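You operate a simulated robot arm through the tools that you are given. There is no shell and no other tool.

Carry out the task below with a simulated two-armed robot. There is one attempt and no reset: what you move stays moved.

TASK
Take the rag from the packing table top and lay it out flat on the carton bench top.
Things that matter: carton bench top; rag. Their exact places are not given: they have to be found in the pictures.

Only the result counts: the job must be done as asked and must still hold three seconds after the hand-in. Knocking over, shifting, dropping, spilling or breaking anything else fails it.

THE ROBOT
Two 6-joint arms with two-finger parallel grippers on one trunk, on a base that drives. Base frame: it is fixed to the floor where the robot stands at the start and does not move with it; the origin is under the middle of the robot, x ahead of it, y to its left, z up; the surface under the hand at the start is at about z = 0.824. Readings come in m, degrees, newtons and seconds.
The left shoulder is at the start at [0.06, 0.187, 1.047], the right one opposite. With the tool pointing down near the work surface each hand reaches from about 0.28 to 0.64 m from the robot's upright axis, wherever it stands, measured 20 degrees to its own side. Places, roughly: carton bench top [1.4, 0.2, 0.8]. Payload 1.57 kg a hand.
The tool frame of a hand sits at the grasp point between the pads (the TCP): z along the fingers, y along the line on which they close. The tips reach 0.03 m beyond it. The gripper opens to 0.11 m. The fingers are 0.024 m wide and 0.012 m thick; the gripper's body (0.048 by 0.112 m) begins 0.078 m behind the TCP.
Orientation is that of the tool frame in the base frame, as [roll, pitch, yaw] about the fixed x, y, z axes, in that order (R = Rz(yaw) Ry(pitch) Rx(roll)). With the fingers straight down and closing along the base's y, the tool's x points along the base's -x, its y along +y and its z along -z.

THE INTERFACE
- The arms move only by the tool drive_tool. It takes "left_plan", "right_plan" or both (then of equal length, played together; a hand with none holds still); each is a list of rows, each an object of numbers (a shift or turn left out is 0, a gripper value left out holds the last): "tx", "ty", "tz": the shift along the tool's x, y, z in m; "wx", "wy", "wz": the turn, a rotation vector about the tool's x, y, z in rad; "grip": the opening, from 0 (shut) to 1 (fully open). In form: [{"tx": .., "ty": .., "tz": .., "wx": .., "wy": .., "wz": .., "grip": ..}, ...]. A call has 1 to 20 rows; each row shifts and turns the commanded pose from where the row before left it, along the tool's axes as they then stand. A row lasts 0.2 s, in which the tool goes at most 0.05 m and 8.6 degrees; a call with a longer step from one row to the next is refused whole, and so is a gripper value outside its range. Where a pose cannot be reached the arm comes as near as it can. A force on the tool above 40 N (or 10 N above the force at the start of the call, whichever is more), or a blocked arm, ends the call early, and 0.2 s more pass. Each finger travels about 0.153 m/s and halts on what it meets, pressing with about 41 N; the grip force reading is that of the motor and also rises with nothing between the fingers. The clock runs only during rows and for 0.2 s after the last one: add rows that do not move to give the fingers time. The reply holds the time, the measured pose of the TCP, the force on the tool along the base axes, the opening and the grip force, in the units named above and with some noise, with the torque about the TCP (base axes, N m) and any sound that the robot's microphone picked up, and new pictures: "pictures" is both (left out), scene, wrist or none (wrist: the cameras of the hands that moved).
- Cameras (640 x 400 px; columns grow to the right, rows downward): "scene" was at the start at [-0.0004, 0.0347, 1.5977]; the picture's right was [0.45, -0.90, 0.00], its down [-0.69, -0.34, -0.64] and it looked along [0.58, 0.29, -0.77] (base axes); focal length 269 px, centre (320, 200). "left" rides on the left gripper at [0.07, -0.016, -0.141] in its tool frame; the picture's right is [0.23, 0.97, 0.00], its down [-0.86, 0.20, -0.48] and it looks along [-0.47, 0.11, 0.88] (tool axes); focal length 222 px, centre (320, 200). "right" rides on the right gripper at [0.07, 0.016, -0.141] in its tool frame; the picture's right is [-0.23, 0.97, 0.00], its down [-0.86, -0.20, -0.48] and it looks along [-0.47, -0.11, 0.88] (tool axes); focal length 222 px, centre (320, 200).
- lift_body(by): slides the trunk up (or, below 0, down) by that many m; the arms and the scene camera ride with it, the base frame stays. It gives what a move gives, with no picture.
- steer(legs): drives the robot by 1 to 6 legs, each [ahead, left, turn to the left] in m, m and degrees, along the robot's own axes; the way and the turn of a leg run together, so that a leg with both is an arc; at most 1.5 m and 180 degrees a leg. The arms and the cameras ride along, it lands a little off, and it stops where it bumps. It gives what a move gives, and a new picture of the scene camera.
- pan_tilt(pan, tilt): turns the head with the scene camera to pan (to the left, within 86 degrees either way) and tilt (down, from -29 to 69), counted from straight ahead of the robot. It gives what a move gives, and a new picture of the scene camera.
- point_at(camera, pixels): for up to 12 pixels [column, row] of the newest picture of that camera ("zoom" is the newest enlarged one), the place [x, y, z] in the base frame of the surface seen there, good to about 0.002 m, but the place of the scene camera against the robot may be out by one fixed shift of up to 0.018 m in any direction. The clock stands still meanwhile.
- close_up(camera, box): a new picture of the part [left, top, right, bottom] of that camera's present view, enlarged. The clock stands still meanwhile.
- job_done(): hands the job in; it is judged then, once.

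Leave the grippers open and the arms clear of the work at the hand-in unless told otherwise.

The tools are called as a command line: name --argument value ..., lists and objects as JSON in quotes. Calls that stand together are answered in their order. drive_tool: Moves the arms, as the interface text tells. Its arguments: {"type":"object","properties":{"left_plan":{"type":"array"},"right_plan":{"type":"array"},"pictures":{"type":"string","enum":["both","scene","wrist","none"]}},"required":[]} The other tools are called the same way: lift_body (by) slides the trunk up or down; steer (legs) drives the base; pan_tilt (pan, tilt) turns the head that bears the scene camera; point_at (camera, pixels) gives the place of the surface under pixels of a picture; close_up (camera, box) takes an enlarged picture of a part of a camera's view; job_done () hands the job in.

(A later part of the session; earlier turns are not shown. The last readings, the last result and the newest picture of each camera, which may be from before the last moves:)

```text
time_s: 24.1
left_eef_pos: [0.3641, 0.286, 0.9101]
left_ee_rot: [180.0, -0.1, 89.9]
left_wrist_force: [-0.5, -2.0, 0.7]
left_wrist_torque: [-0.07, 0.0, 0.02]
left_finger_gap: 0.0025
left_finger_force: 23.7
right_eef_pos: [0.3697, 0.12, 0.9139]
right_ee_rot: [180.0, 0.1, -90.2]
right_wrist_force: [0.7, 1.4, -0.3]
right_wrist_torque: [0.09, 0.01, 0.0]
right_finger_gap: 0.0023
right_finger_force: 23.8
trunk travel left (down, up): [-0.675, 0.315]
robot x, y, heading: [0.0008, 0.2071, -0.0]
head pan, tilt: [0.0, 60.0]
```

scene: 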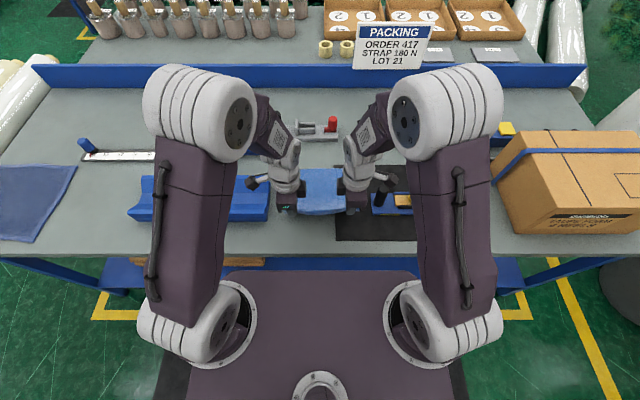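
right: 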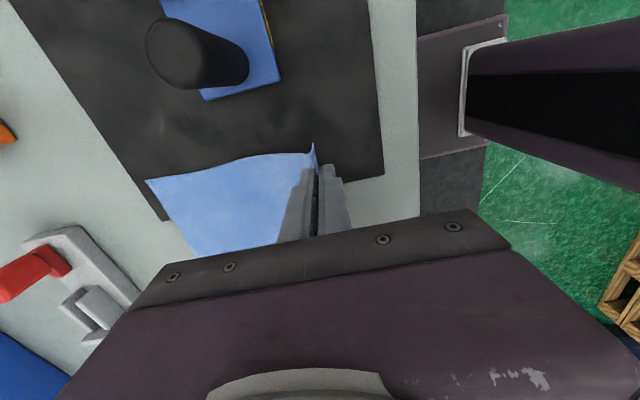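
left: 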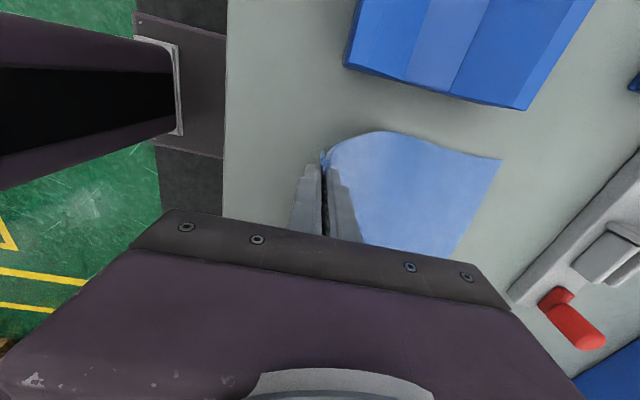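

The grasp holds on both sides. I'll raise the arms another 0.12 m, then lift the trunk so the whole rag hangs clear.

drive_tool --left_plan '[{"tz": -0.02}, {"tz": -0.025}, {"tz": -0.025}, {"tz": -0.025}, {"tz": -0.025}, {}]' --right_plan '[{"tz": -0.02}, {"tz": -0.025}, {"tz": -0.025}, {"tz": -0.025}, {"tz": -0.025}, {}]'

lift_body --by 0.22

pan_tilt --pan 0 --tilt 50

```text
time_s: 25.5
left_eef_pos: [0.3648, 0.2838, 1.0305]
left_ee_rot: [-179.9, -0.2, 89.9]
left_wrist_force: [0.2, -0.3, 0.5]
left_wrist_torque: [-0.03, -0.02, 0.0]
left_finger_gap: 0.0024
left_finger_force: 23.6
right_eef_pos: [0.3687, 0.1203, 1.034]
right_ee_rot: [180.0, 0.0, -90.1]
right_wrist_force: [0.4, 1.3, 0.0]
right_wrist_torque: [0.02, 0.0, 0.02]
right_finger_gap: 0.0026
right_finger_force: 23.8
trunk travel left (down, up): [-0.675, 0.315]
robot x, y, heading: [0.0009, 0.2062, -0.2]
head pan, tilt: [0.0, 60.0]
```

scene: 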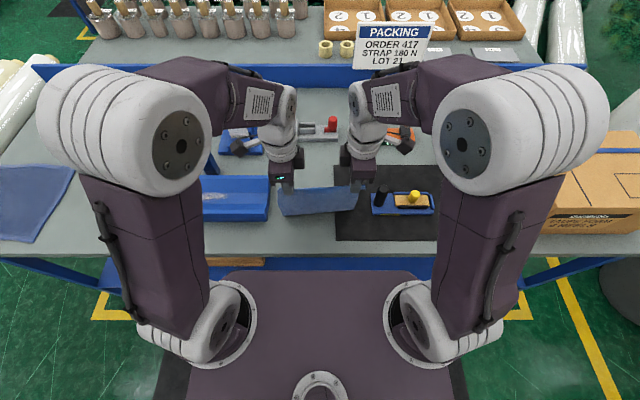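
right: 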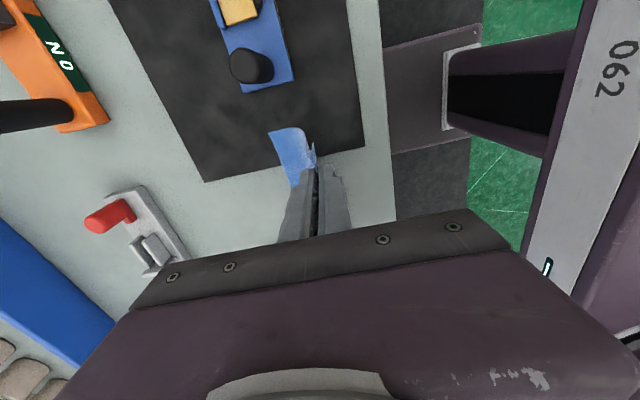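
left: 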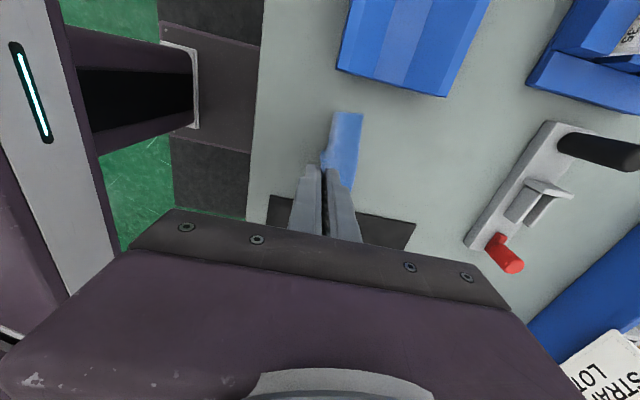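

```text
time_s: 27.8
left_eef_pos: [0.3642, 0.2842, 1.2496]
left_ee_rot: [180.0, 0.0, 89.9]
left_wrist_force: [-0.1, -0.8, -0.4]
left_wrist_torque: [-0.01, 0.0, -0.01]
left_finger_gap: 0.0026
left_finger_force: 23.9
right_eef_pos: [0.3685, 0.1219, 1.2532]
right_ee_rot: [-180.0, 0.0, -90.1]
right_wrist_force: [-0.6, 1.1, -0.3]
right_wrist_torque: [0.03, 0.0, 0.03]
right_finger_gap: 0.0025
right_finger_force: 23.5
trunk travel left (down, up): [-0.895, 0.095]
robot x, y, heading: [0.0011, 0.2074, 0.0]
head pan, tilt: [0.0, 60.0]
```

```text
time_s: 28.5
left_eef_pos: [0.3639, 0.2849, 1.2498]
left_ee_rot: [179.9, -0.1, 89.9]
left_wrist_force: [-0.1, -0.3, -0.1]
left_wrist_torque: [0.01, 0.0, 0.04]
left_finger_gap: 0.0026
left_finger_force: 23.9
right_eef_pos: [0.3689, 0.1203, 1.2527]
right_ee_rot: [180.0, 0.0, -90.1]
right_wrist_force: [0.1, 0.8, 0.0]
right_wrist_torque: [0.02, 0.01, 0.03]
right_finger_gap: 0.0025
right_finger_force: 23.8
trunk travel left (down, up): [-0.895, 0.095]
robot x, y, heading: [0.0035, 0.2089, -0.1]
head pan, tilt: [0.0, 50.0]
```

scene: 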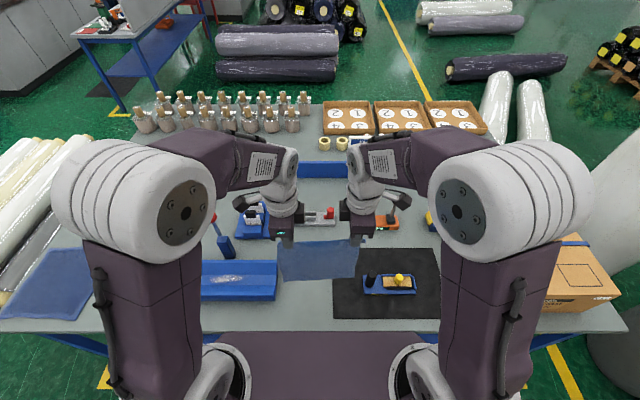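

The rag hangs cleanly between the hands with its bottom at about z 1.0. From this higher view I'll map the bench top: its left end, the bobbins and the free area behind the rail.

close_up --camera "scene" --box '[40, 80, 200, 180]'

close_up --camera "scene" --box '[200, 80, 360, 180]'

point_at --camera "scene" --pixels '[[115, 120], [105, 130], [95, 140], [125, 135], [142, 132], [185, 130], [130, 110], [240, 132], [310, 150], [158, 145], [320, 95], [312, 110]]'

```text
4.00 times, centred on (120, 130) of scene
```

zoom: 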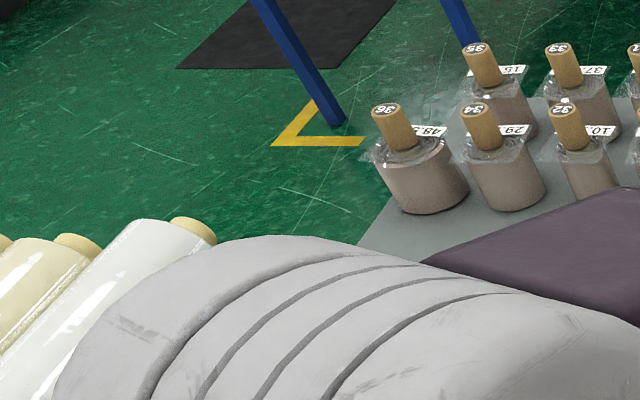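

```text
4.00 times, centred on (280, 130) of scene
```

zoom: 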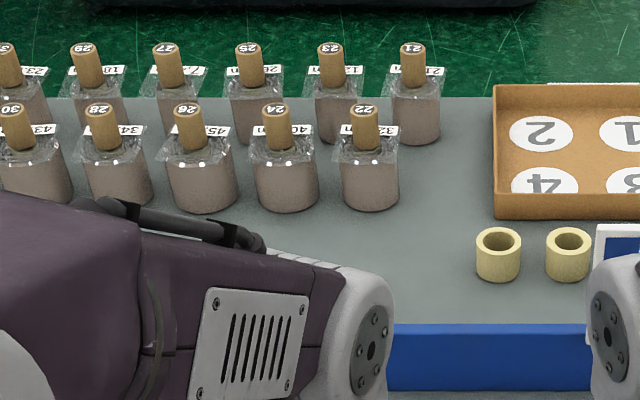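

```text
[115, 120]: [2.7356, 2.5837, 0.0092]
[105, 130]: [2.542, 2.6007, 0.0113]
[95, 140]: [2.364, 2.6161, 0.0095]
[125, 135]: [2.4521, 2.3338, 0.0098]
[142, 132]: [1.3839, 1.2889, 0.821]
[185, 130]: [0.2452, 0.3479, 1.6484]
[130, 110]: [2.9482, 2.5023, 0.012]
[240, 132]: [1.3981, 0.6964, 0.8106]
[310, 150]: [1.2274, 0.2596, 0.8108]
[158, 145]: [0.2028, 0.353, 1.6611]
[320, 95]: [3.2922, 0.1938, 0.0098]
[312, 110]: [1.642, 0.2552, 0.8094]
```

The free strip lies between the rail (x≈1.0) and the front bobbins (x≈1.38), with its open end at y≈1.33. I'll check how far my own base sticks out in front, using the last right-wrist picture (dark block around (420,110)).

close_up --camera "right" --box '[340, 0, 640, 200]'

point_at --camera "right" --pixels '[[420, 100], [395, 100], [440, 80], [400, 40], [400, 160], [430, 160], [450, 100], [470, 50], [360, 100], [375, 140], [480, 100], [520, 60]]'

```text
2.00 times, centred on (490, 100) of right
```

zoom: 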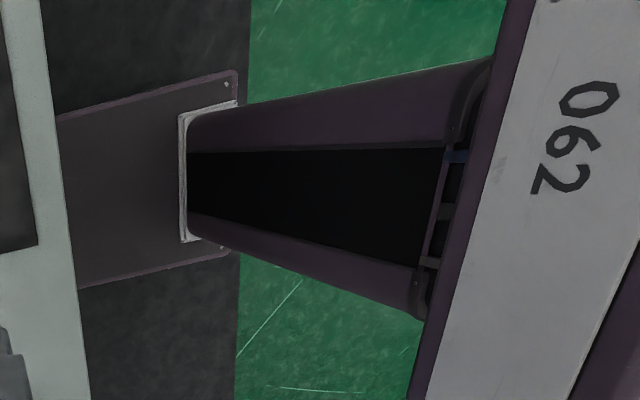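

```text
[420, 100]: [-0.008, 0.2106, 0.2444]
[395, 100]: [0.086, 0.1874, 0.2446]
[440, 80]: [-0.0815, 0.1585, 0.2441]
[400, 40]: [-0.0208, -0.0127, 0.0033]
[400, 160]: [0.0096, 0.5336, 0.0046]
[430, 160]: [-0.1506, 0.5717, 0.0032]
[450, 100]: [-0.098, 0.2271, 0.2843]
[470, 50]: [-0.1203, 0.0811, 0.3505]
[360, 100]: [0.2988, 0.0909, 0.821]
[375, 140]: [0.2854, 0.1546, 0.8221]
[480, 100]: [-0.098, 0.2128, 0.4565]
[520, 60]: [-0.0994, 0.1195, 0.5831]
```

My base is a low box (top z 0.244) with its front close under the table edge, so I'll keep the same 0.27 m distance at the bench. Now I back off 0.35 m and turn right 90° so I face −y.

steer --legs '[[-0.35, 0.0, 0.0], [0.0, 0.0, -90.0]]'

```text
time_s: 34.7
left_eef_pos: [-0.2982, -0.1591, 1.2497]
left_ee_rot: [-179.9, -0.1, -2.9]
left_wrist_force: [-1.1, 0.1, 0.0]
left_wrist_torque: [0.0, 0.06, 0.05]
left_finger_gap: 0.0025
left_finger_force: 23.7
right_eef_pos: [-0.4621, -0.1552, 1.2527]
right_ee_rot: [180.0, 0.0, 177.1]
right_wrist_force: [0.9, 0.0, 0.3]
right_wrist_torque: [-0.01, 0.01, 0.02]
right_finger_gap: 0.0025
right_finger_force: 24.0
trunk travel left (down, up): [-0.895, 0.095]
robot x, y, heading: [-0.3571, 0.2081, -93.0]
head pan, tilt: [0.0, 50.0]
```

scene: 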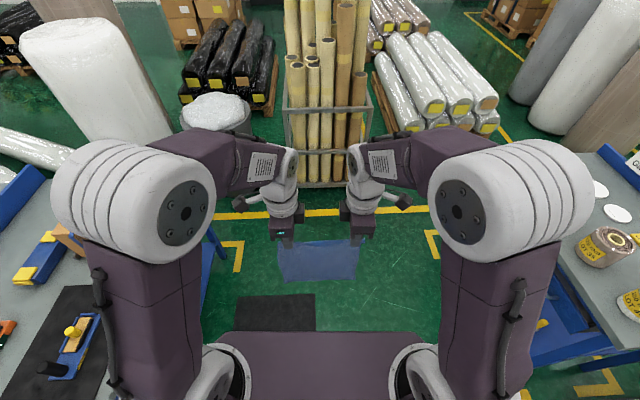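

Heading reads −93°. I'll correct by +3°, then reverse 1.49 m to y≈1.70, which is open floor seen earlier.

steer --legs '[[0.0, 0.0, 3.0], [-1.49, 0.0, 0.0]]'

pan_tilt --pan 70 --tilt 40

```text
time_s: 42.5
left_eef_pos: [-0.2819, 1.3245, 1.249]
left_ee_rot: [-180.0, -0.1, 0.0]
left_wrist_force: [-1.4, -1.2, 0.1]
left_wrist_torque: [0.02, 0.0, -0.01]
left_finger_gap: 0.0025
left_finger_force: 23.8
right_eef_pos: [-0.4449, 1.3196, 1.2531]
right_ee_rot: [179.9, 0.0, -179.9]
right_wrist_force: [0.7, 0.4, 0.4]
right_wrist_torque: [0.02, -0.06, -0.02]
right_finger_gap: 0.0025
right_finger_force: 23.8
trunk travel left (down, up): [-0.895, 0.095]
robot x, y, heading: [-0.3591, 1.6861, -90.0]
head pan, tilt: [0.0, 50.0]
```

scene: 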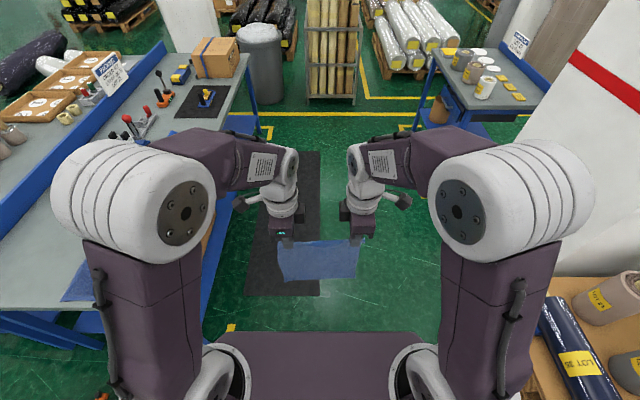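

```text
time_s: 43.9
left_eef_pos: [-0.2812, 1.3255, 1.2499]
left_ee_rot: [180.0, -0.1, 0.1]
left_wrist_force: [-0.9, -0.4, 0.3]
left_wrist_torque: [-0.01, 0.03, 0.04]
left_finger_gap: 0.0028
left_finger_force: 24.0
right_eef_pos: [-0.4455, 1.3203, 1.2541]
right_ee_rot: [180.0, 0.0, -179.9]
right_wrist_force: [1.0, -0.5, -0.5]
right_wrist_torque: [-0.01, 0.02, 0.03]
right_finger_gap: 0.0023
right_finger_force: 24.0
trunk travel left (down, up): [-0.895, 0.095]
robot x, y, heading: [-0.3612, 1.6875, -90.1]
head pan, tilt: [70.0, 40.0]
```

scene: 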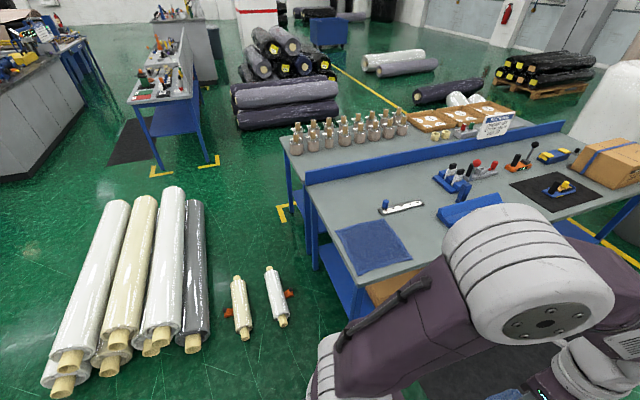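

From here I see more rolls on the floor in the gap that were hidden before: a dark grey one at (195,270) and two small ones at (240,305) and (275,295). I'll measure them before driving on.

point_at --camera "scene" --pixels '[[192, 348], [206, 330], [203, 210], [187, 205], [243, 335], [237, 282], [255, 305], [282, 322], [270, 270], [288, 292], [265, 300], [230, 310]]'

point_at --camera "scene" --pixels '[[335, 240], [310, 180], [285, 148], [290, 210], [318, 265], [360, 300], [282, 210], [297, 150], [309, 140], [400, 118], [312, 167], [370, 160]]'

close_up --camera "scene" --box '[180, 220, 340, 350]'

close_up --camera "scene" --box '[260, 90, 460, 215]'

```text
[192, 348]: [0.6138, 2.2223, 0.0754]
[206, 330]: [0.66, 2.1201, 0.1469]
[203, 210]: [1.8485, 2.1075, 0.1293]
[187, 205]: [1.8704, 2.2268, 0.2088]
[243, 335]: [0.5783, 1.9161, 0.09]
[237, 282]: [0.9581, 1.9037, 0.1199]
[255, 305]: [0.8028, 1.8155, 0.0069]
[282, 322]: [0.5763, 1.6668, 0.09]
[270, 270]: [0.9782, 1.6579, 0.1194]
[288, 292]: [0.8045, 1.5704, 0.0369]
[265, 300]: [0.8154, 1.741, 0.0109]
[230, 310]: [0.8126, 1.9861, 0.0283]
```

```text
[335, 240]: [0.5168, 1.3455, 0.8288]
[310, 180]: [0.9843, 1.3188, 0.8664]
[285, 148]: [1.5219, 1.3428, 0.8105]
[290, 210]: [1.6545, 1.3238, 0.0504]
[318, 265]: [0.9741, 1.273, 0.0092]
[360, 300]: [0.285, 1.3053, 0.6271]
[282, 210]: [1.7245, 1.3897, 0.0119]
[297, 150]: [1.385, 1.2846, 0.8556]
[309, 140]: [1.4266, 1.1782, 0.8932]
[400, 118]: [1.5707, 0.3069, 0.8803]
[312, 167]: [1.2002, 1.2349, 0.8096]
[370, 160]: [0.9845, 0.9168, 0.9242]
```

```text
3.08 times, centred on (260, 285) of scene
```

zoom: 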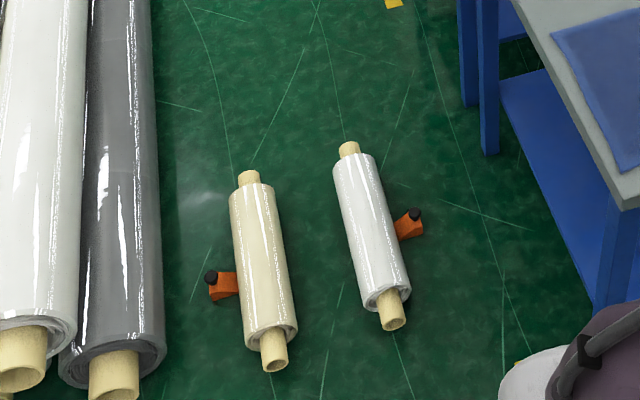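

```text
3.20 times, centred on (360, 152) of scene
```

zoom: 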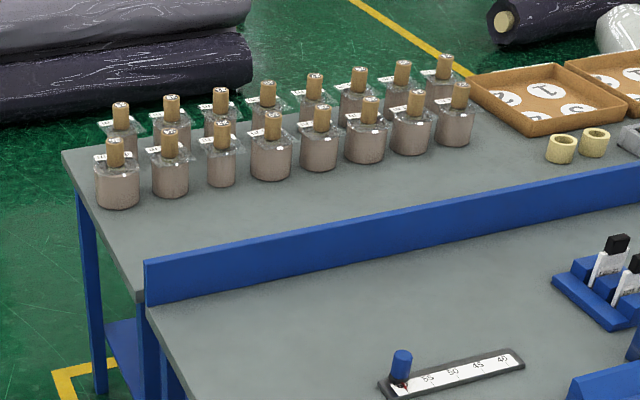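

The two small rolls with orange chocks (x 0.57–0.99, y 1.57–1.99) block the gap, so I must go round the big floor rolls, which end at x≈1.95. I'll measure the floor on that route: the instrument table's feet, its mat, and open floor.

point_at --camera "scene" --pixels '[[155, 172], [148, 150], [110, 160], [218, 160], [197, 150], [20, 175], [60, 130], [90, 100], [230, 120], [340, 120], [180, 190], [250, 170]]'

point_at --camera "scene" --pixels '[[120, 205], [170, 190], [60, 380], [50, 350], [30, 250], [10, 380], [100, 190], [240, 215], [40, 300], [15, 210], [200, 330], [280, 240]]'

pan_tilt --pan 86 --tilt 25

```text
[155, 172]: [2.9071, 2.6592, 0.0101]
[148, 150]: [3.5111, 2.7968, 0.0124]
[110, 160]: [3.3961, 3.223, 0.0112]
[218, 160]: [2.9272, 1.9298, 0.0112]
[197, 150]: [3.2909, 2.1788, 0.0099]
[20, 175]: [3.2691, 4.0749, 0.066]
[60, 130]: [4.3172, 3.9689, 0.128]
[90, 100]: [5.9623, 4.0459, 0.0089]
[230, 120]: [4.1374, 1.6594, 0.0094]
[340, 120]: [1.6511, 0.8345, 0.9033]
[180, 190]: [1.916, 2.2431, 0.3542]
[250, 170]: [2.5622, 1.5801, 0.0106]
```

```text
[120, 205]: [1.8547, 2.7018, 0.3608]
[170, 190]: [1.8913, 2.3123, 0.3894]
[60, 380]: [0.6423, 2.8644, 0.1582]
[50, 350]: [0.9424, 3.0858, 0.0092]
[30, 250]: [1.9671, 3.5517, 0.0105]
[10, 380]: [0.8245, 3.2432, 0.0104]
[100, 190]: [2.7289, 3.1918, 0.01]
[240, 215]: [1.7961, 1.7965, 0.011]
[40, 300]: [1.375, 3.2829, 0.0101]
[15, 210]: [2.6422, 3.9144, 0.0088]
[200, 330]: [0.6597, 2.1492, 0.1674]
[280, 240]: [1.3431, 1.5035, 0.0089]
```

```text
time_s: 44.7
left_eef_pos: [-0.2815, 1.3245, 1.2492]
left_ee_rot: [-180.0, 0.0, 0.2]
left_wrist_force: [-0.6, 0.4, -0.5]
left_wrist_torque: [-0.02, 0.01, 0.03]
left_finger_gap: 0.0026
left_finger_force: 24.4
right_eef_pos: [-0.4447, 1.3207, 1.2549]
right_ee_rot: [-180.0, 0.0, -179.9]
right_wrist_force: [1.1, 0.0, 0.1]
right_wrist_torque: [-0.02, -0.05, -0.02]
right_finger_gap: 0.0024
right_finger_force: 24.4
trunk travel left (down, up): [-0.895, 0.095]
robot x, y, heading: [-0.3637, 1.687, -90.0]
head pan, tilt: [85.9, 25.0]
```

scene: 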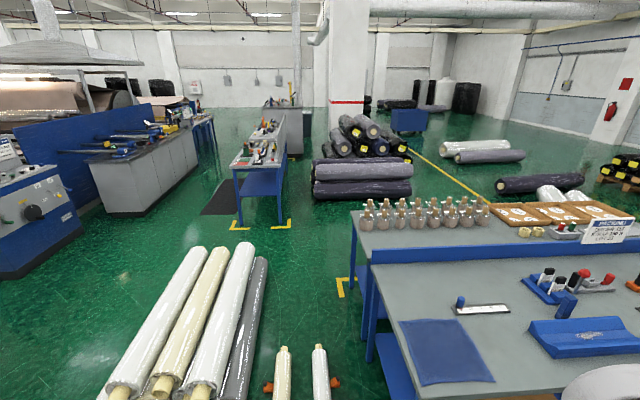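

Rolls end at x≈2.0 and the instrument table starts at x≈2.93, so there's a 0.9 m passage at x≈2.45. I'll check the left-hand side (blue machine and cabinet front) and the bobbin heights in this newest picture.

point_at --camera "scene" --pixels '[[84, 232], [30, 272], [5, 280], [100, 212], [150, 205], [197, 175], [60, 300], [100, 330], [240, 170], [285, 190], [235, 228], [300, 250]]'

close_up --camera "scene" --box '[330, 180, 490, 280]'

```text
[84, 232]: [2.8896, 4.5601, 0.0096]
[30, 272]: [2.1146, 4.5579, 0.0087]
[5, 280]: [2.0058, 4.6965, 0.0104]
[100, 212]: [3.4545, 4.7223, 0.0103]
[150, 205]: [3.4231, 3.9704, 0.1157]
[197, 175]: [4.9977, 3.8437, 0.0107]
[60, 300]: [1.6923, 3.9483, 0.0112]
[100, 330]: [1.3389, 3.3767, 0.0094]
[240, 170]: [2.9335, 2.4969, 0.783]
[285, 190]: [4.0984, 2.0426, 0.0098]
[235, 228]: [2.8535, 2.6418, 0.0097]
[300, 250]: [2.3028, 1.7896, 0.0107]
```

```text
4.00 times, centred on (410, 230) of scene
```

zoom: 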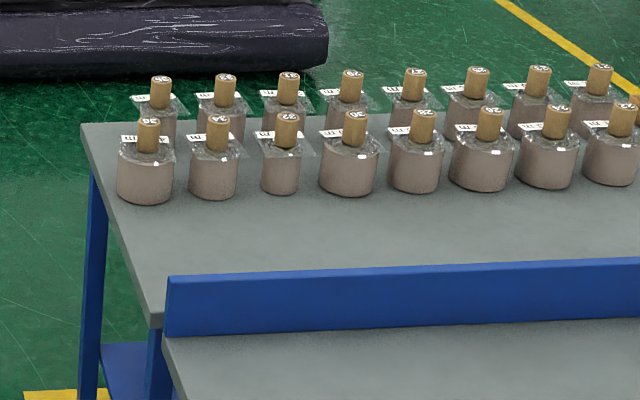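

The route at y≈3.4 is clear: the blue machine starts at y≈4.55 and the cabinets at y≈3.97 for x>3.2. From this zoom I'll measure the bench's left edge, the rail and the first bobbins.

point_at --camera "zoom" --pixels '[[88, 130], [120, 225], [145, 290], [158, 318], [145, 200], [148, 120], [215, 196], [160, 78], [172, 280], [300, 235], [90, 190], [350, 250]]'

```text
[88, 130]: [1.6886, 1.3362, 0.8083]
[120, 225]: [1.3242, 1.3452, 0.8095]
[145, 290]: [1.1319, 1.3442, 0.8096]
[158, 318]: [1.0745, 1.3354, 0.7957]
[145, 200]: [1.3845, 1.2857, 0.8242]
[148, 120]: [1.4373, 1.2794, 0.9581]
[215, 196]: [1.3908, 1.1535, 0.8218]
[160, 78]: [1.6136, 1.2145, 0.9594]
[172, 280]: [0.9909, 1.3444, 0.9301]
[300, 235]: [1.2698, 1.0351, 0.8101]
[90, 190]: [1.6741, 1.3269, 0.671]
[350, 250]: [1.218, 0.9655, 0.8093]
```

The bench edge is at y≈1.335, the bobbin fronts at x≈1.39 with tops at 0.95, the rail at x≈0.99 and the bench top at z≈0.80. I'll raise the trunk a bit more for clearance, then back up to y≈3.35.

lift_body --by 0.08

steer --legs '[[-1.4, 0.0, 0.0], [-0.26, 0.0, 0.0]]'

```text
time_s: 45.9
left_eef_pos: [-0.2806, 1.325, 1.3302]
left_ee_rot: [-180.0, -0.2, 0.2]
left_wrist_force: [-1.8, -0.2, -0.6]
left_wrist_torque: [0.01, 0.05, -0.01]
left_finger_gap: 0.0026
left_finger_force: 24.1
right_eef_pos: [-0.445, 1.3191, 1.3322]
right_ee_rot: [-179.9, 0.0, 180.0]
right_wrist_force: [0.8, 0.1, -0.4]
right_wrist_torque: [0.03, -0.05, 0.01]
right_finger_gap: 0.0022
right_finger_force: 23.9
trunk travel left (down, up): [-0.975, 0.015]
robot x, y, heading: [-0.3605, 1.6854, -89.8]
head pan, tilt: [85.9, 25.0]
```

```text
time_s: 54.3
left_eef_pos: [-0.2903, 2.9868, 1.3284]
left_ee_rot: [-179.7, -0.2, 0.6]
left_wrist_force: [-0.5, -0.8, 0.2]
left_wrist_torque: [0.03, 0.03, 0.04]
left_finger_gap: 0.0023
left_finger_force: 23.8
right_eef_pos: [-0.4539, 2.9818, 1.3321]
right_ee_rot: [179.8, 0.0, -179.3]
right_wrist_force: [0.8, -1.0, -0.2]
right_wrist_torque: [0.03, -0.04, 0.05]
right_finger_gap: 0.0024
right_finger_force: 23.9
trunk travel left (down, up): [-0.975, 0.015]
robot x, y, heading: [-0.3709, 3.3523, -89.4]
head pan, tilt: [85.9, 25.0]
```

scene: 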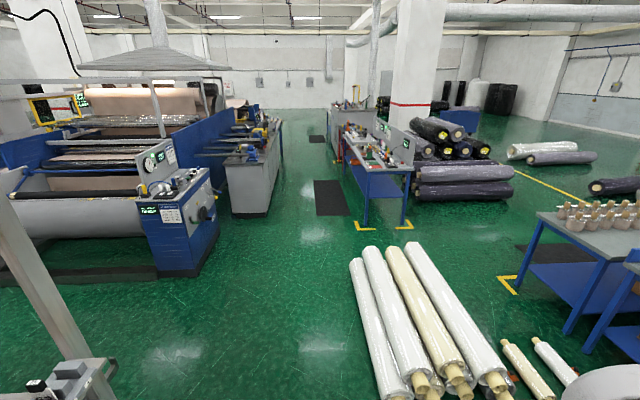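

Something grey stands close on the left edge of the picture (post at (50,280), box at (70,385)): the unwinder stand. I'll measure it before I drive sideways.

point_at --camera "scene" --pixels '[[20, 230], [50, 290], [85, 350], [95, 385], [60, 380], [110, 395], [40, 395], [200, 350], [340, 300], [385, 380], [355, 265], [150, 270]]'

close_up --camera "scene" --box '[0, 200, 320, 400]'

```text
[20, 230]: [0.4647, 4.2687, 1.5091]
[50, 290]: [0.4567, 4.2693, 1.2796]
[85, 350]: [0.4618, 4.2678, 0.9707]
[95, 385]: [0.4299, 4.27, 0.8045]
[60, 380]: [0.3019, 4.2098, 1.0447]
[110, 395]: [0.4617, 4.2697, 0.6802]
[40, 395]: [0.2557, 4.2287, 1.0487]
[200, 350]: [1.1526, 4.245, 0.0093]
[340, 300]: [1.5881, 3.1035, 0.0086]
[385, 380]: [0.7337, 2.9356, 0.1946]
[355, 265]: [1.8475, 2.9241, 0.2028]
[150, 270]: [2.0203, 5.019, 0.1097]
```

```text
2.00 times, centred on (160, 300) of scene
```

zoom: 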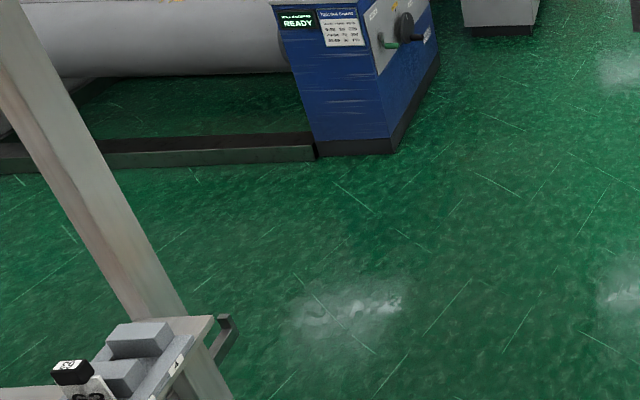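

The stand stays at y≥4.2, and the big rolls end at y≈2.95. I drive left (+x) 1.4 m twice, to x≈2.43.

steer --legs '[[0.0, 1.4, -0.6], [0.0, 1.4, 0.0]]'

```text
time_s: 67.7
left_eef_pos: [2.4728, 3.0578, 1.3304]
left_ee_rot: [180.0, -0.1, 1.5]
left_wrist_force: [-0.9, -0.1, 0.0]
left_wrist_torque: [0.01, 0.03, 0.04]
left_finger_gap: 0.0025
left_finger_force: 23.5
right_eef_pos: [2.308, 3.0492, 1.3333]
right_ee_rot: [180.0, 0.0, -178.7]
right_wrist_force: [0.9, -0.4, 1.1]
right_wrist_torque: [0.01, -0.05, 0.0]
right_finger_gap: 0.002
right_finger_force: 24.2
trunk travel left (down, up): [-0.975, 0.015]
robot x, y, heading: [2.386, 3.4207, -88.3]
head pan, tilt: [85.9, 25.0]
```

scene: 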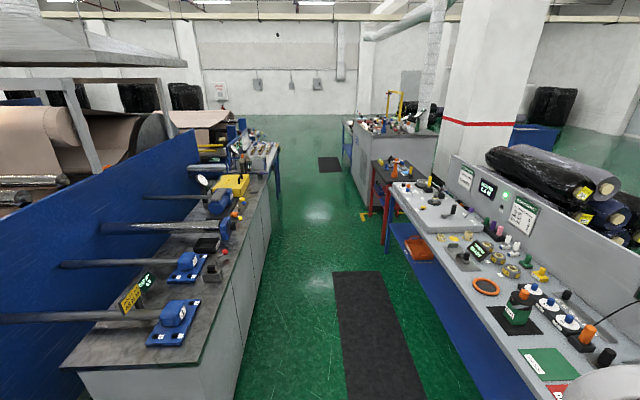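

I'm at (2.39, 3.42), heading −88.3°. I'll look ahead and down to check the passage between the rolls' ends and the instrument table.

pan_tilt --pan 0 --tilt 45

```text
time_s: 69.3
left_eef_pos: [2.4733, 3.0576, 1.3303]
left_ee_rot: [-179.9, -0.1, 1.5]
left_wrist_force: [-1.1, -0.7, -0.6]
left_wrist_torque: [-0.04, 0.03, 0.01]
left_finger_gap: 0.0022
left_finger_force: 23.8
right_eef_pos: [2.3101, 3.0494, 1.3335]
right_ee_rot: [-180.0, 0.0, -178.6]
right_wrist_force: [1.2, -0.8, 0.4]
right_wrist_torque: [0.03, -0.03, 0.01]
right_finger_gap: 0.0029
right_finger_force: 24.0
trunk travel left (down, up): [-0.975, 0.015]
robot x, y, heading: [2.3855, 3.4173, -88.6]
head pan, tilt: [0.0, 45.0]
```

scene: 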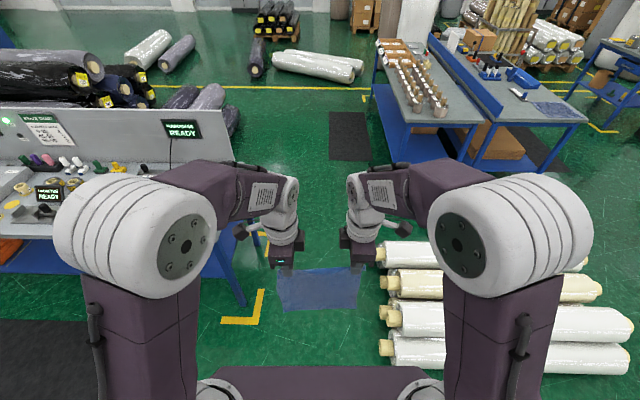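

The passage ahead lies between the roll ends (column ≈380) and the yellow corner mark (column ≈260). I'll measure both edges against my centre line.

point_at --camera "scene" --pixels '[[381, 352], [379, 312], [382, 282], [376, 250], [262, 292], [225, 322], [245, 300], [268, 232], [320, 230], [372, 180], [330, 130], [460, 160]]'

```text
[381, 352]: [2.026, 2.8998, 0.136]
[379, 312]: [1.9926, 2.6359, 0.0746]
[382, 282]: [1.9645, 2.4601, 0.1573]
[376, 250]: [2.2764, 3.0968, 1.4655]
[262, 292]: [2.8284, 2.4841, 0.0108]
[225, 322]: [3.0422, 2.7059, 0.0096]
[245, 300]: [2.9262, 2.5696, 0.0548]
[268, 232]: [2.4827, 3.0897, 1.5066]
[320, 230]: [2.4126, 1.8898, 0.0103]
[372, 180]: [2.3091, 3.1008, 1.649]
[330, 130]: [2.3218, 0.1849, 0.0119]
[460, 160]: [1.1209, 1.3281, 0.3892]
```

The passage runs from x≈2.03 to 2.93. I'll straighten to −90°, shift 0.07 m left to centre, then go forward 1.70 m to y≈1.72.

steer --legs '[[0.0, 0.07, -1.5], [0.85, 0.0, 0.0], [0.85, 0.0, 0.0]]'

pan_tilt --pan -60 --tilt 50

```text
time_s: 78.5
left_eef_pos: [2.5601, 1.3652, 1.3295]
left_ee_rot: [179.9, -0.1, 1.3]
left_wrist_force: [-0.6, 0.4, -0.2]
left_wrist_torque: [-0.02, 0.01, 0.01]
left_finger_gap: 0.0026
left_finger_force: 23.8
right_eef_pos: [2.3967, 1.3576, 1.3333]
right_ee_rot: [-179.9, -0.1, -178.7]
right_wrist_force: [1.3, 0.1, -0.4]
right_wrist_torque: [-0.03, -0.01, 0.0]
right_finger_gap: 0.0024
right_finger_force: 23.8
trunk travel left (down, up): [-0.975, 0.015]
robot x, y, heading: [2.4753, 1.7271, -88.5]
head pan, tilt: [0.0, 45.0]
```

scene: 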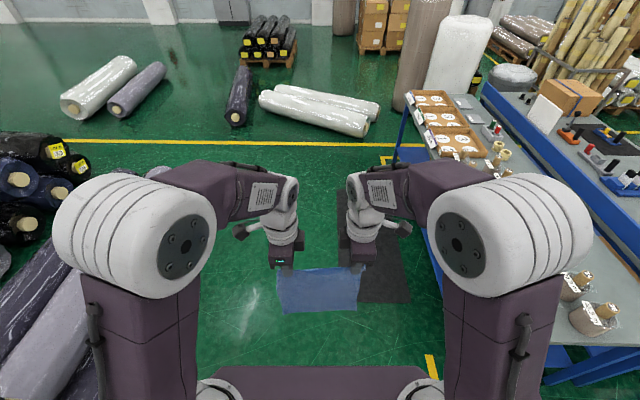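

```text
time_s: 79.8
left_eef_pos: [2.561, 1.3643, 1.3296]
left_ee_rot: [-180.0, -0.1, 1.3]
left_wrist_force: [-0.7, -0.1, 0.3]
left_wrist_torque: [0.03, 0.02, -0.02]
left_finger_gap: 0.0028
left_finger_force: 24.0
right_eef_pos: [2.3964, 1.3573, 1.333]
right_ee_rot: [180.0, 0.0, -178.7]
right_wrist_force: [0.6, -0.4, -0.4]
right_wrist_torque: [0.0, -0.02, 0.03]
right_finger_gap: 0.0027
right_finger_force: 23.8
trunk travel left (down, up): [-0.975, 0.015]
robot x, y, heading: [2.4756, 1.7256, -88.8]
head pan, tilt: [-60.0, 50.0]
```

scene: 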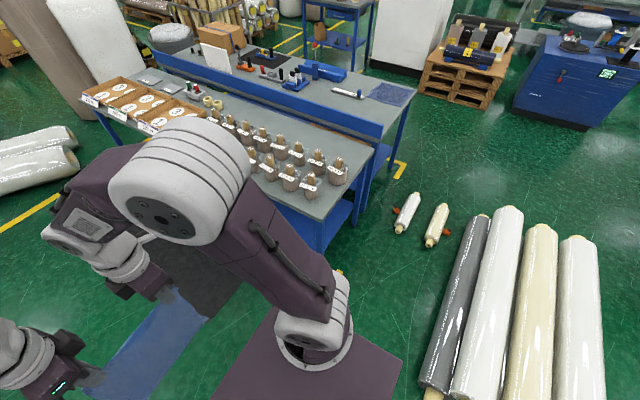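

I'm at (2.475, 1.726). The rag's lower edge (about z 1.07) is above the bobbin tops (0.95). I straighten the heading, step 4 cm forward, and move right (−x) in two parts to x≈1.27.

steer --legs '[[0.04, 0.0, -1.3], [0.0, -0.7, 0.0]]'

```text
time_s: 84.1
left_eef_pos: [1.8705, 1.3203, 1.3291]
left_ee_rot: [-179.9, 0.0, 0.5]
left_wrist_force: [-0.2, 0.3, 0.1]
left_wrist_torque: [0.02, 0.07, 0.03]
left_finger_gap: 0.0025
left_finger_force: 23.6
right_eef_pos: [1.7081, 1.3155, 1.3334]
right_ee_rot: [180.0, -0.1, -179.5]
right_wrist_force: [1.2, -0.1, 0.1]
right_wrist_torque: [-0.02, 0.0, 0.03]
right_finger_gap: 0.0027
right_finger_force: 24.0
trunk travel left (down, up): [-0.975, 0.015]
robot x, y, heading: [1.7887, 1.6824, -89.6]
head pan, tilt: [-60.0, 50.0]
```

scene: 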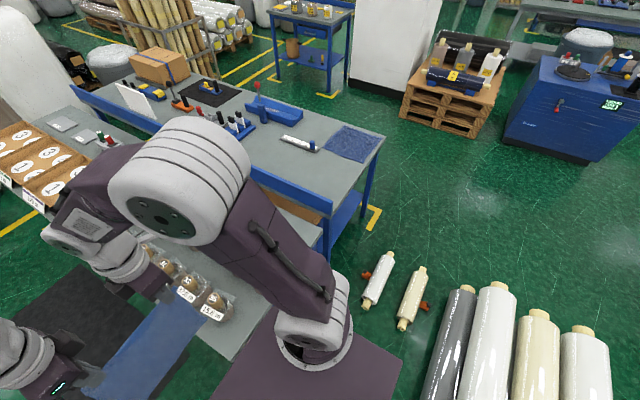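

I'll re-measure the small rolls and the dark roll from this closer view before the last sideways part.

point_at --camera "scene" --pixels '[[365, 307], [375, 300], [362, 295], [366, 272], [400, 328], [410, 318], [425, 305], [445, 320], [300, 245], [320, 230], [265, 320], [240, 350]]'

close_up --camera "scene" --box '[240, 200, 480, 350]'

```text
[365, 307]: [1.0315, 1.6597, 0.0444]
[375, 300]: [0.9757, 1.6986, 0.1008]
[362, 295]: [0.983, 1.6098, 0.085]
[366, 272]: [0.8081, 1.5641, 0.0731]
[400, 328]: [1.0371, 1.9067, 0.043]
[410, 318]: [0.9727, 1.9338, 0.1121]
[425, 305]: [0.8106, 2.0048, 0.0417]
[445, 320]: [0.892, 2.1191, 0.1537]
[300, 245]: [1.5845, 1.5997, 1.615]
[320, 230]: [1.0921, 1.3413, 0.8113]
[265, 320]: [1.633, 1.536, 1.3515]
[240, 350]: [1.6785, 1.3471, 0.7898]
```

```text
2.67 times, centred on (360, 275) of scene
```

zoom: 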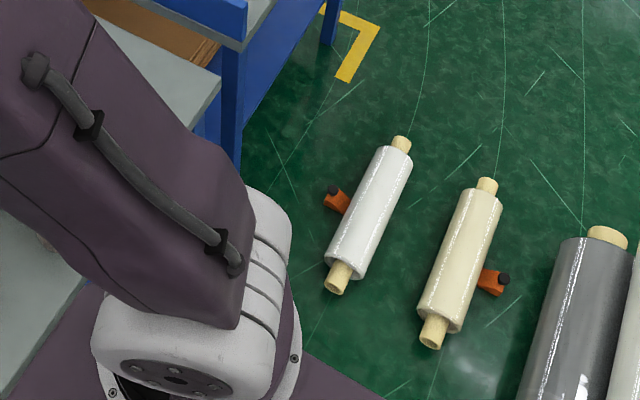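

The near small roll's core end reaches x≈1.04 at y≈1.66, so I need my base width exactly. The right wrist camera looks back at my base; nothing covers it now.

close_up --camera "right" --box '[240, 0, 640, 250]'

close_up --camera "left" --box '[0, 0, 400, 250]'

```text
1.60 times, centred on (440, 125) of right
```

zoom: 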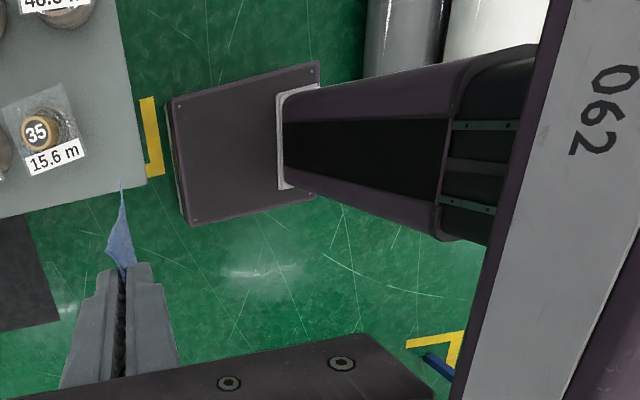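

```text
1.60 times, centred on (200, 125) of left
```

zoom: 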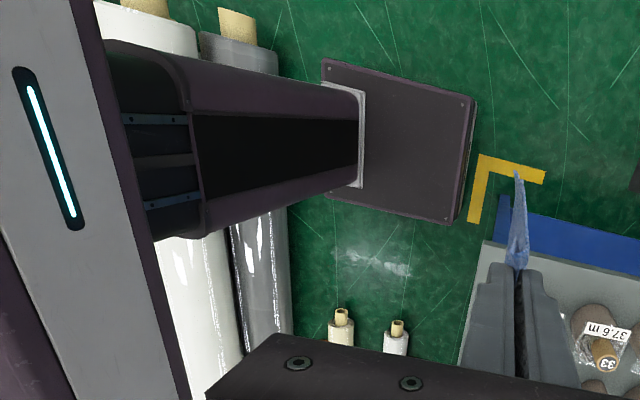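

My base is fully visible. I'll measure its corners from both wrist pictures.

point_at --camera "right" --pixels '[[349, 67], [436, 44], [360, 137], [432, 125], [380, 90], [345, 64], [356, 141]]'

point_at --camera "left" --pixels '[[204, 41], [291, 66], [284, 136], [208, 121], [260, 90], [243, 195], [212, 193]]'

```text
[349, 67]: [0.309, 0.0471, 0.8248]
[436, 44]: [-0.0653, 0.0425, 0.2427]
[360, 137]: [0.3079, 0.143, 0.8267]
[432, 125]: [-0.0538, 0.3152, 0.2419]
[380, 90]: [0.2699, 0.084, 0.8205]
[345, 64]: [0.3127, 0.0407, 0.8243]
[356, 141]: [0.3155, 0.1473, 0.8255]
```

```text
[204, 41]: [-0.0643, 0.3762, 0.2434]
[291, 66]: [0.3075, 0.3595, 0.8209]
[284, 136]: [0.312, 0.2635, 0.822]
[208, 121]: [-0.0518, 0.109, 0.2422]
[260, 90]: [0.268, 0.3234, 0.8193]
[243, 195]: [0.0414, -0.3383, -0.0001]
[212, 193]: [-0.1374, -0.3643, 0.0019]
```

Those readings came from the older wrist pictures, so I'll take fresh ones with a motionless row.

drive_tool --left_plan '[{}]' --right_plan '[{}]' --pictures "wrist"

point_at --camera "right" --pixels '[[349, 67], [436, 44], [360, 137], [432, 125], [380, 90], [345, 64], [356, 141]]'

point_at --camera "left" --pixels '[[204, 41], [291, 66], [284, 136], [208, 121], [260, 90], [243, 195], [212, 193]]'

```text
time_s: 84.5
left_eef_pos: [1.8688, 1.3206, 1.329]
left_ee_rot: [-179.9, -0.1, 0.6]
left_wrist_force: [-1.0, 0.3, 0.6]
left_wrist_torque: [-0.03, 0.03, 0.04]
left_finger_gap: 0.0024
left_finger_force: 24.0
right_eef_pos: [1.7047, 1.316, 1.3339]
right_ee_rot: [-180.0, 0.0, -179.5]
right_wrist_force: [0.9, -0.1, 0.1]
right_wrist_torque: [-0.02, -0.02, -0.01]
right_finger_gap: 0.0025
right_finger_force: 23.7
trunk travel left (down, up): [-0.975, 0.015]
robot x, y, heading: [1.7893, 1.6807, -89.6]
head pan, tilt: [-60.0, 50.0]
```

right: 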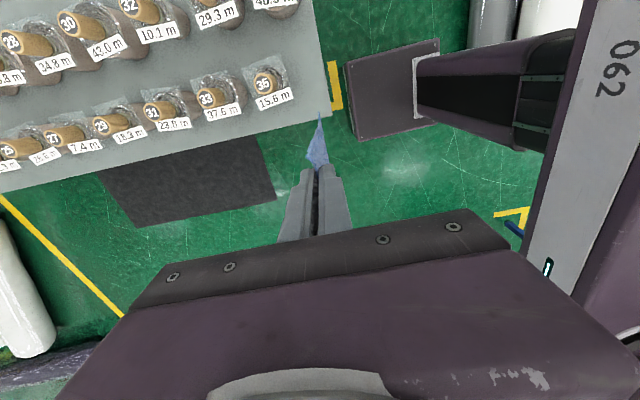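
left: 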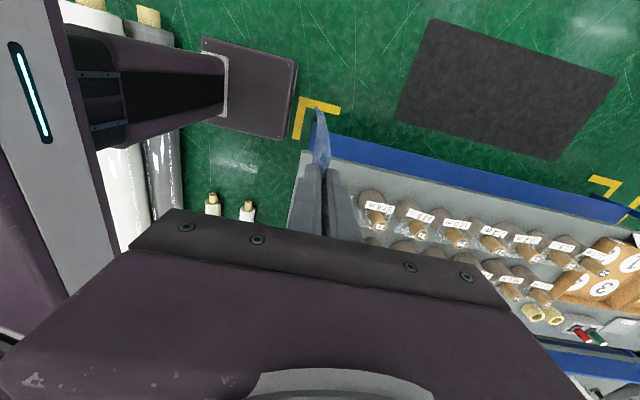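

```text
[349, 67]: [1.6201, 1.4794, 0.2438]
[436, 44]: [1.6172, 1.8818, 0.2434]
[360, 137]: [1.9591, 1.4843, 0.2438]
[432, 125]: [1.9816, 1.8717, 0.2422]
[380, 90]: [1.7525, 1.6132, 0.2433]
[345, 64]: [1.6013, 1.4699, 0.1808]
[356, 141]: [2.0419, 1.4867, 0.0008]
```

```text
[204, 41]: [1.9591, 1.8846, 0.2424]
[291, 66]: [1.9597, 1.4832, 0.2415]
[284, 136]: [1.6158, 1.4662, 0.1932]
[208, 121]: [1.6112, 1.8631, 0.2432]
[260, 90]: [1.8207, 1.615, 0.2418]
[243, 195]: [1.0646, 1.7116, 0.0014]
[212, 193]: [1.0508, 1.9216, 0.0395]
```

My base is ±0.19 m wide and ±0.215 m long, with its top at z 0.244. At robot x≈1.28 its side stays at 1.09, clear of the small roll (1.05), and at y≈1.69 its front (1.475) clears the bench (1.335) and its rear (1.905) clears the dark roll (2.10). I move right 0.51 m.

steer --legs '[[0.0, -0.3, -0.4], [0.0, -0.205, 0.0]]'

pan_tilt --pan 0 --tilt 60

drive_tool --left_plan '[{}]' --right_plan '[{}]' --pictures "wrist"

```text
time_s: 87.7
left_eef_pos: [1.3702, 1.3193, 1.3286]
left_ee_rot: [180.0, 0.2, 0.1]
left_wrist_force: [-0.5, -0.2, 0.5]
left_wrist_torque: [0.0, 0.07, 0.0]
left_finger_gap: 0.0023
left_finger_force: 23.9
right_eef_pos: [1.2063, 1.3151, 1.3334]
right_ee_rot: [-179.9, -0.4, 180.0]
right_wrist_force: [0.9, 0.0, -0.3]
right_wrist_torque: [-0.05, 0.01, 0.0]
right_finger_gap: 0.0025
right_finger_force: 24.0
trunk travel left (down, up): [-0.975, 0.015]
robot x, y, heading: [1.2863, 1.6856, -90.2]
head pan, tilt: [-60.0, 50.0]
```

scene: 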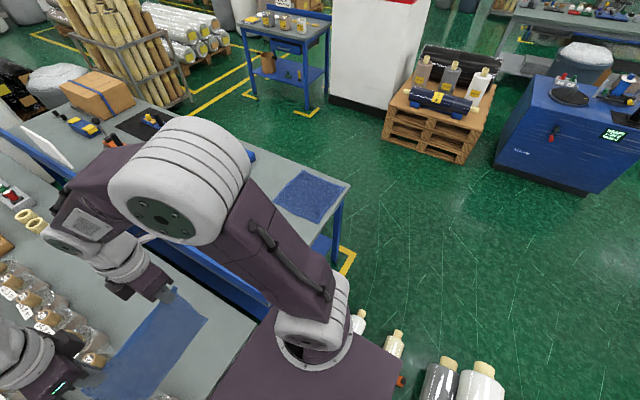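

```text
time_s: 89.0
left_eef_pos: [1.3656, 1.32, 1.3298]
left_ee_rot: [-179.9, 0.0, 0.0]
left_wrist_force: [-1.4, 0.7, 0.0]
left_wrist_torque: [-0.01, 0.04, 0.03]
left_finger_gap: 0.0026
left_finger_force: 23.9
right_eef_pos: [1.2026, 1.3158, 1.3325]
right_ee_rot: [-180.0, 0.0, -180.0]
right_wrist_force: [0.6, -0.2, 0.3]
right_wrist_torque: [0.03, 0.0, 0.02]
right_finger_gap: 0.0026
right_finger_force: 24.0
trunk travel left (down, up): [-0.975, 0.015]
robot x, y, heading: [1.2882, 1.6808, -90.0]
head pan, tilt: [0.0, 60.0]
```

scene: 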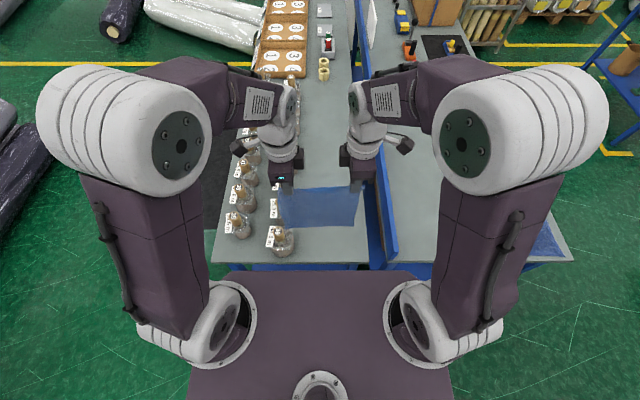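

```text
time_s: 89.4
left_eef_pos: [1.3631, 1.318, 1.3284]
left_ee_rot: [-180.0, 0.0, -0.1]
left_wrist_force: [-1.1, 0.1, -0.5]
left_wrist_torque: [0.0, 0.04, 0.02]
left_finger_gap: 0.0025
left_finger_force: 23.6
right_eef_pos: [1.2014, 1.314, 1.3327]
right_ee_rot: [179.9, 0.1, -180.0]
right_wrist_force: [0.7, -0.5, -0.1]
right_wrist_torque: [0.01, -0.01, 0.01]
right_finger_gap: 0.0028
right_finger_force: 23.7
trunk travel left (down, up): [-0.975, 0.015]
robot x, y, heading: [1.2856, 1.6825, -89.9]
head pan, tilt: [0.0, 60.0]
```

right: 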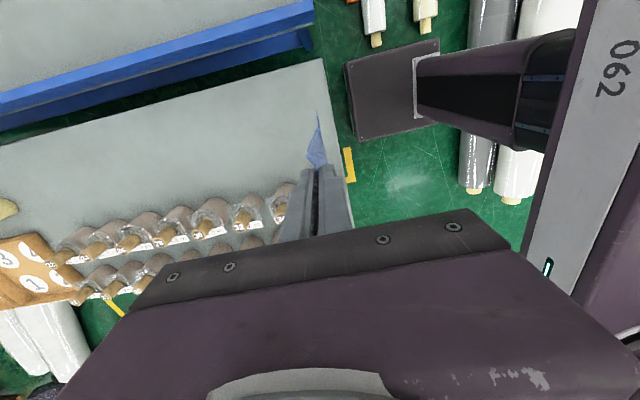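
left: 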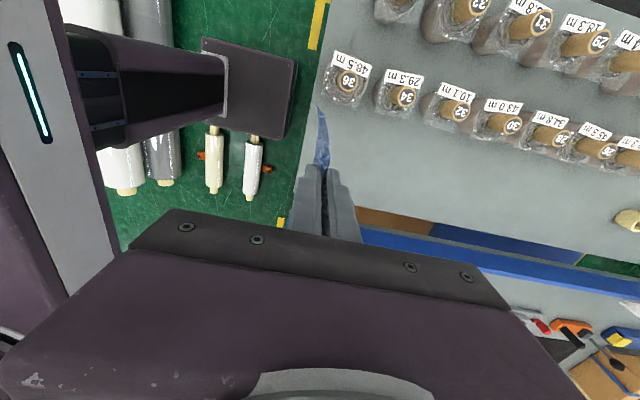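

I now see a small gap between the rail and the bench. The right wrist camera can measure the real bench edges (corner near (322,62)) and the bobbins.

point_at --camera "right" --pixels '[[318, 64], [250, 82], [150, 108], [50, 134], [325, 90], [332, 120], [336, 145], [300, 55], [250, 100], [200, 150], [290, 195], [258, 205]]'

point_at --camera "left" --pixels '[[345, 90], [348, 105], [398, 98], [330, 60], [322, 90], [311, 150], [400, 150], [330, 140], [305, 165], [450, 180], [376, 200], [264, 140]]'

```text
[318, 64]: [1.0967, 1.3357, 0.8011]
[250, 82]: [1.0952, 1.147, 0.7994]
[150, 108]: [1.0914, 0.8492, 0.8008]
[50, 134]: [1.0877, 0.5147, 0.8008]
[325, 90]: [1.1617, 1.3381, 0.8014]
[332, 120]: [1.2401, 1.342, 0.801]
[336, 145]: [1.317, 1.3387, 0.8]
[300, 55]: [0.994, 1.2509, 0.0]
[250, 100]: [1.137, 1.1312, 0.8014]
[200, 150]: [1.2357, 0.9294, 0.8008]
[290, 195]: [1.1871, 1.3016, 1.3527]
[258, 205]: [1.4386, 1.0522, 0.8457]
```

```text
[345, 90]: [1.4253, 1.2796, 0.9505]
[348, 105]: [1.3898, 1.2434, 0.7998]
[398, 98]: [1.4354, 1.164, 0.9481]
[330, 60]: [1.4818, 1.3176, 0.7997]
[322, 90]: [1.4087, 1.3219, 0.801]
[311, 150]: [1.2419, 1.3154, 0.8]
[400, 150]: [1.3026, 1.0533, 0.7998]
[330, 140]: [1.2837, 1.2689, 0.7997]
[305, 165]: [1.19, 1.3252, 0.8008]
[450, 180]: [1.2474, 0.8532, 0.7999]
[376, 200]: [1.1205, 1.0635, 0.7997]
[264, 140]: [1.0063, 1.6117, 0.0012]
```

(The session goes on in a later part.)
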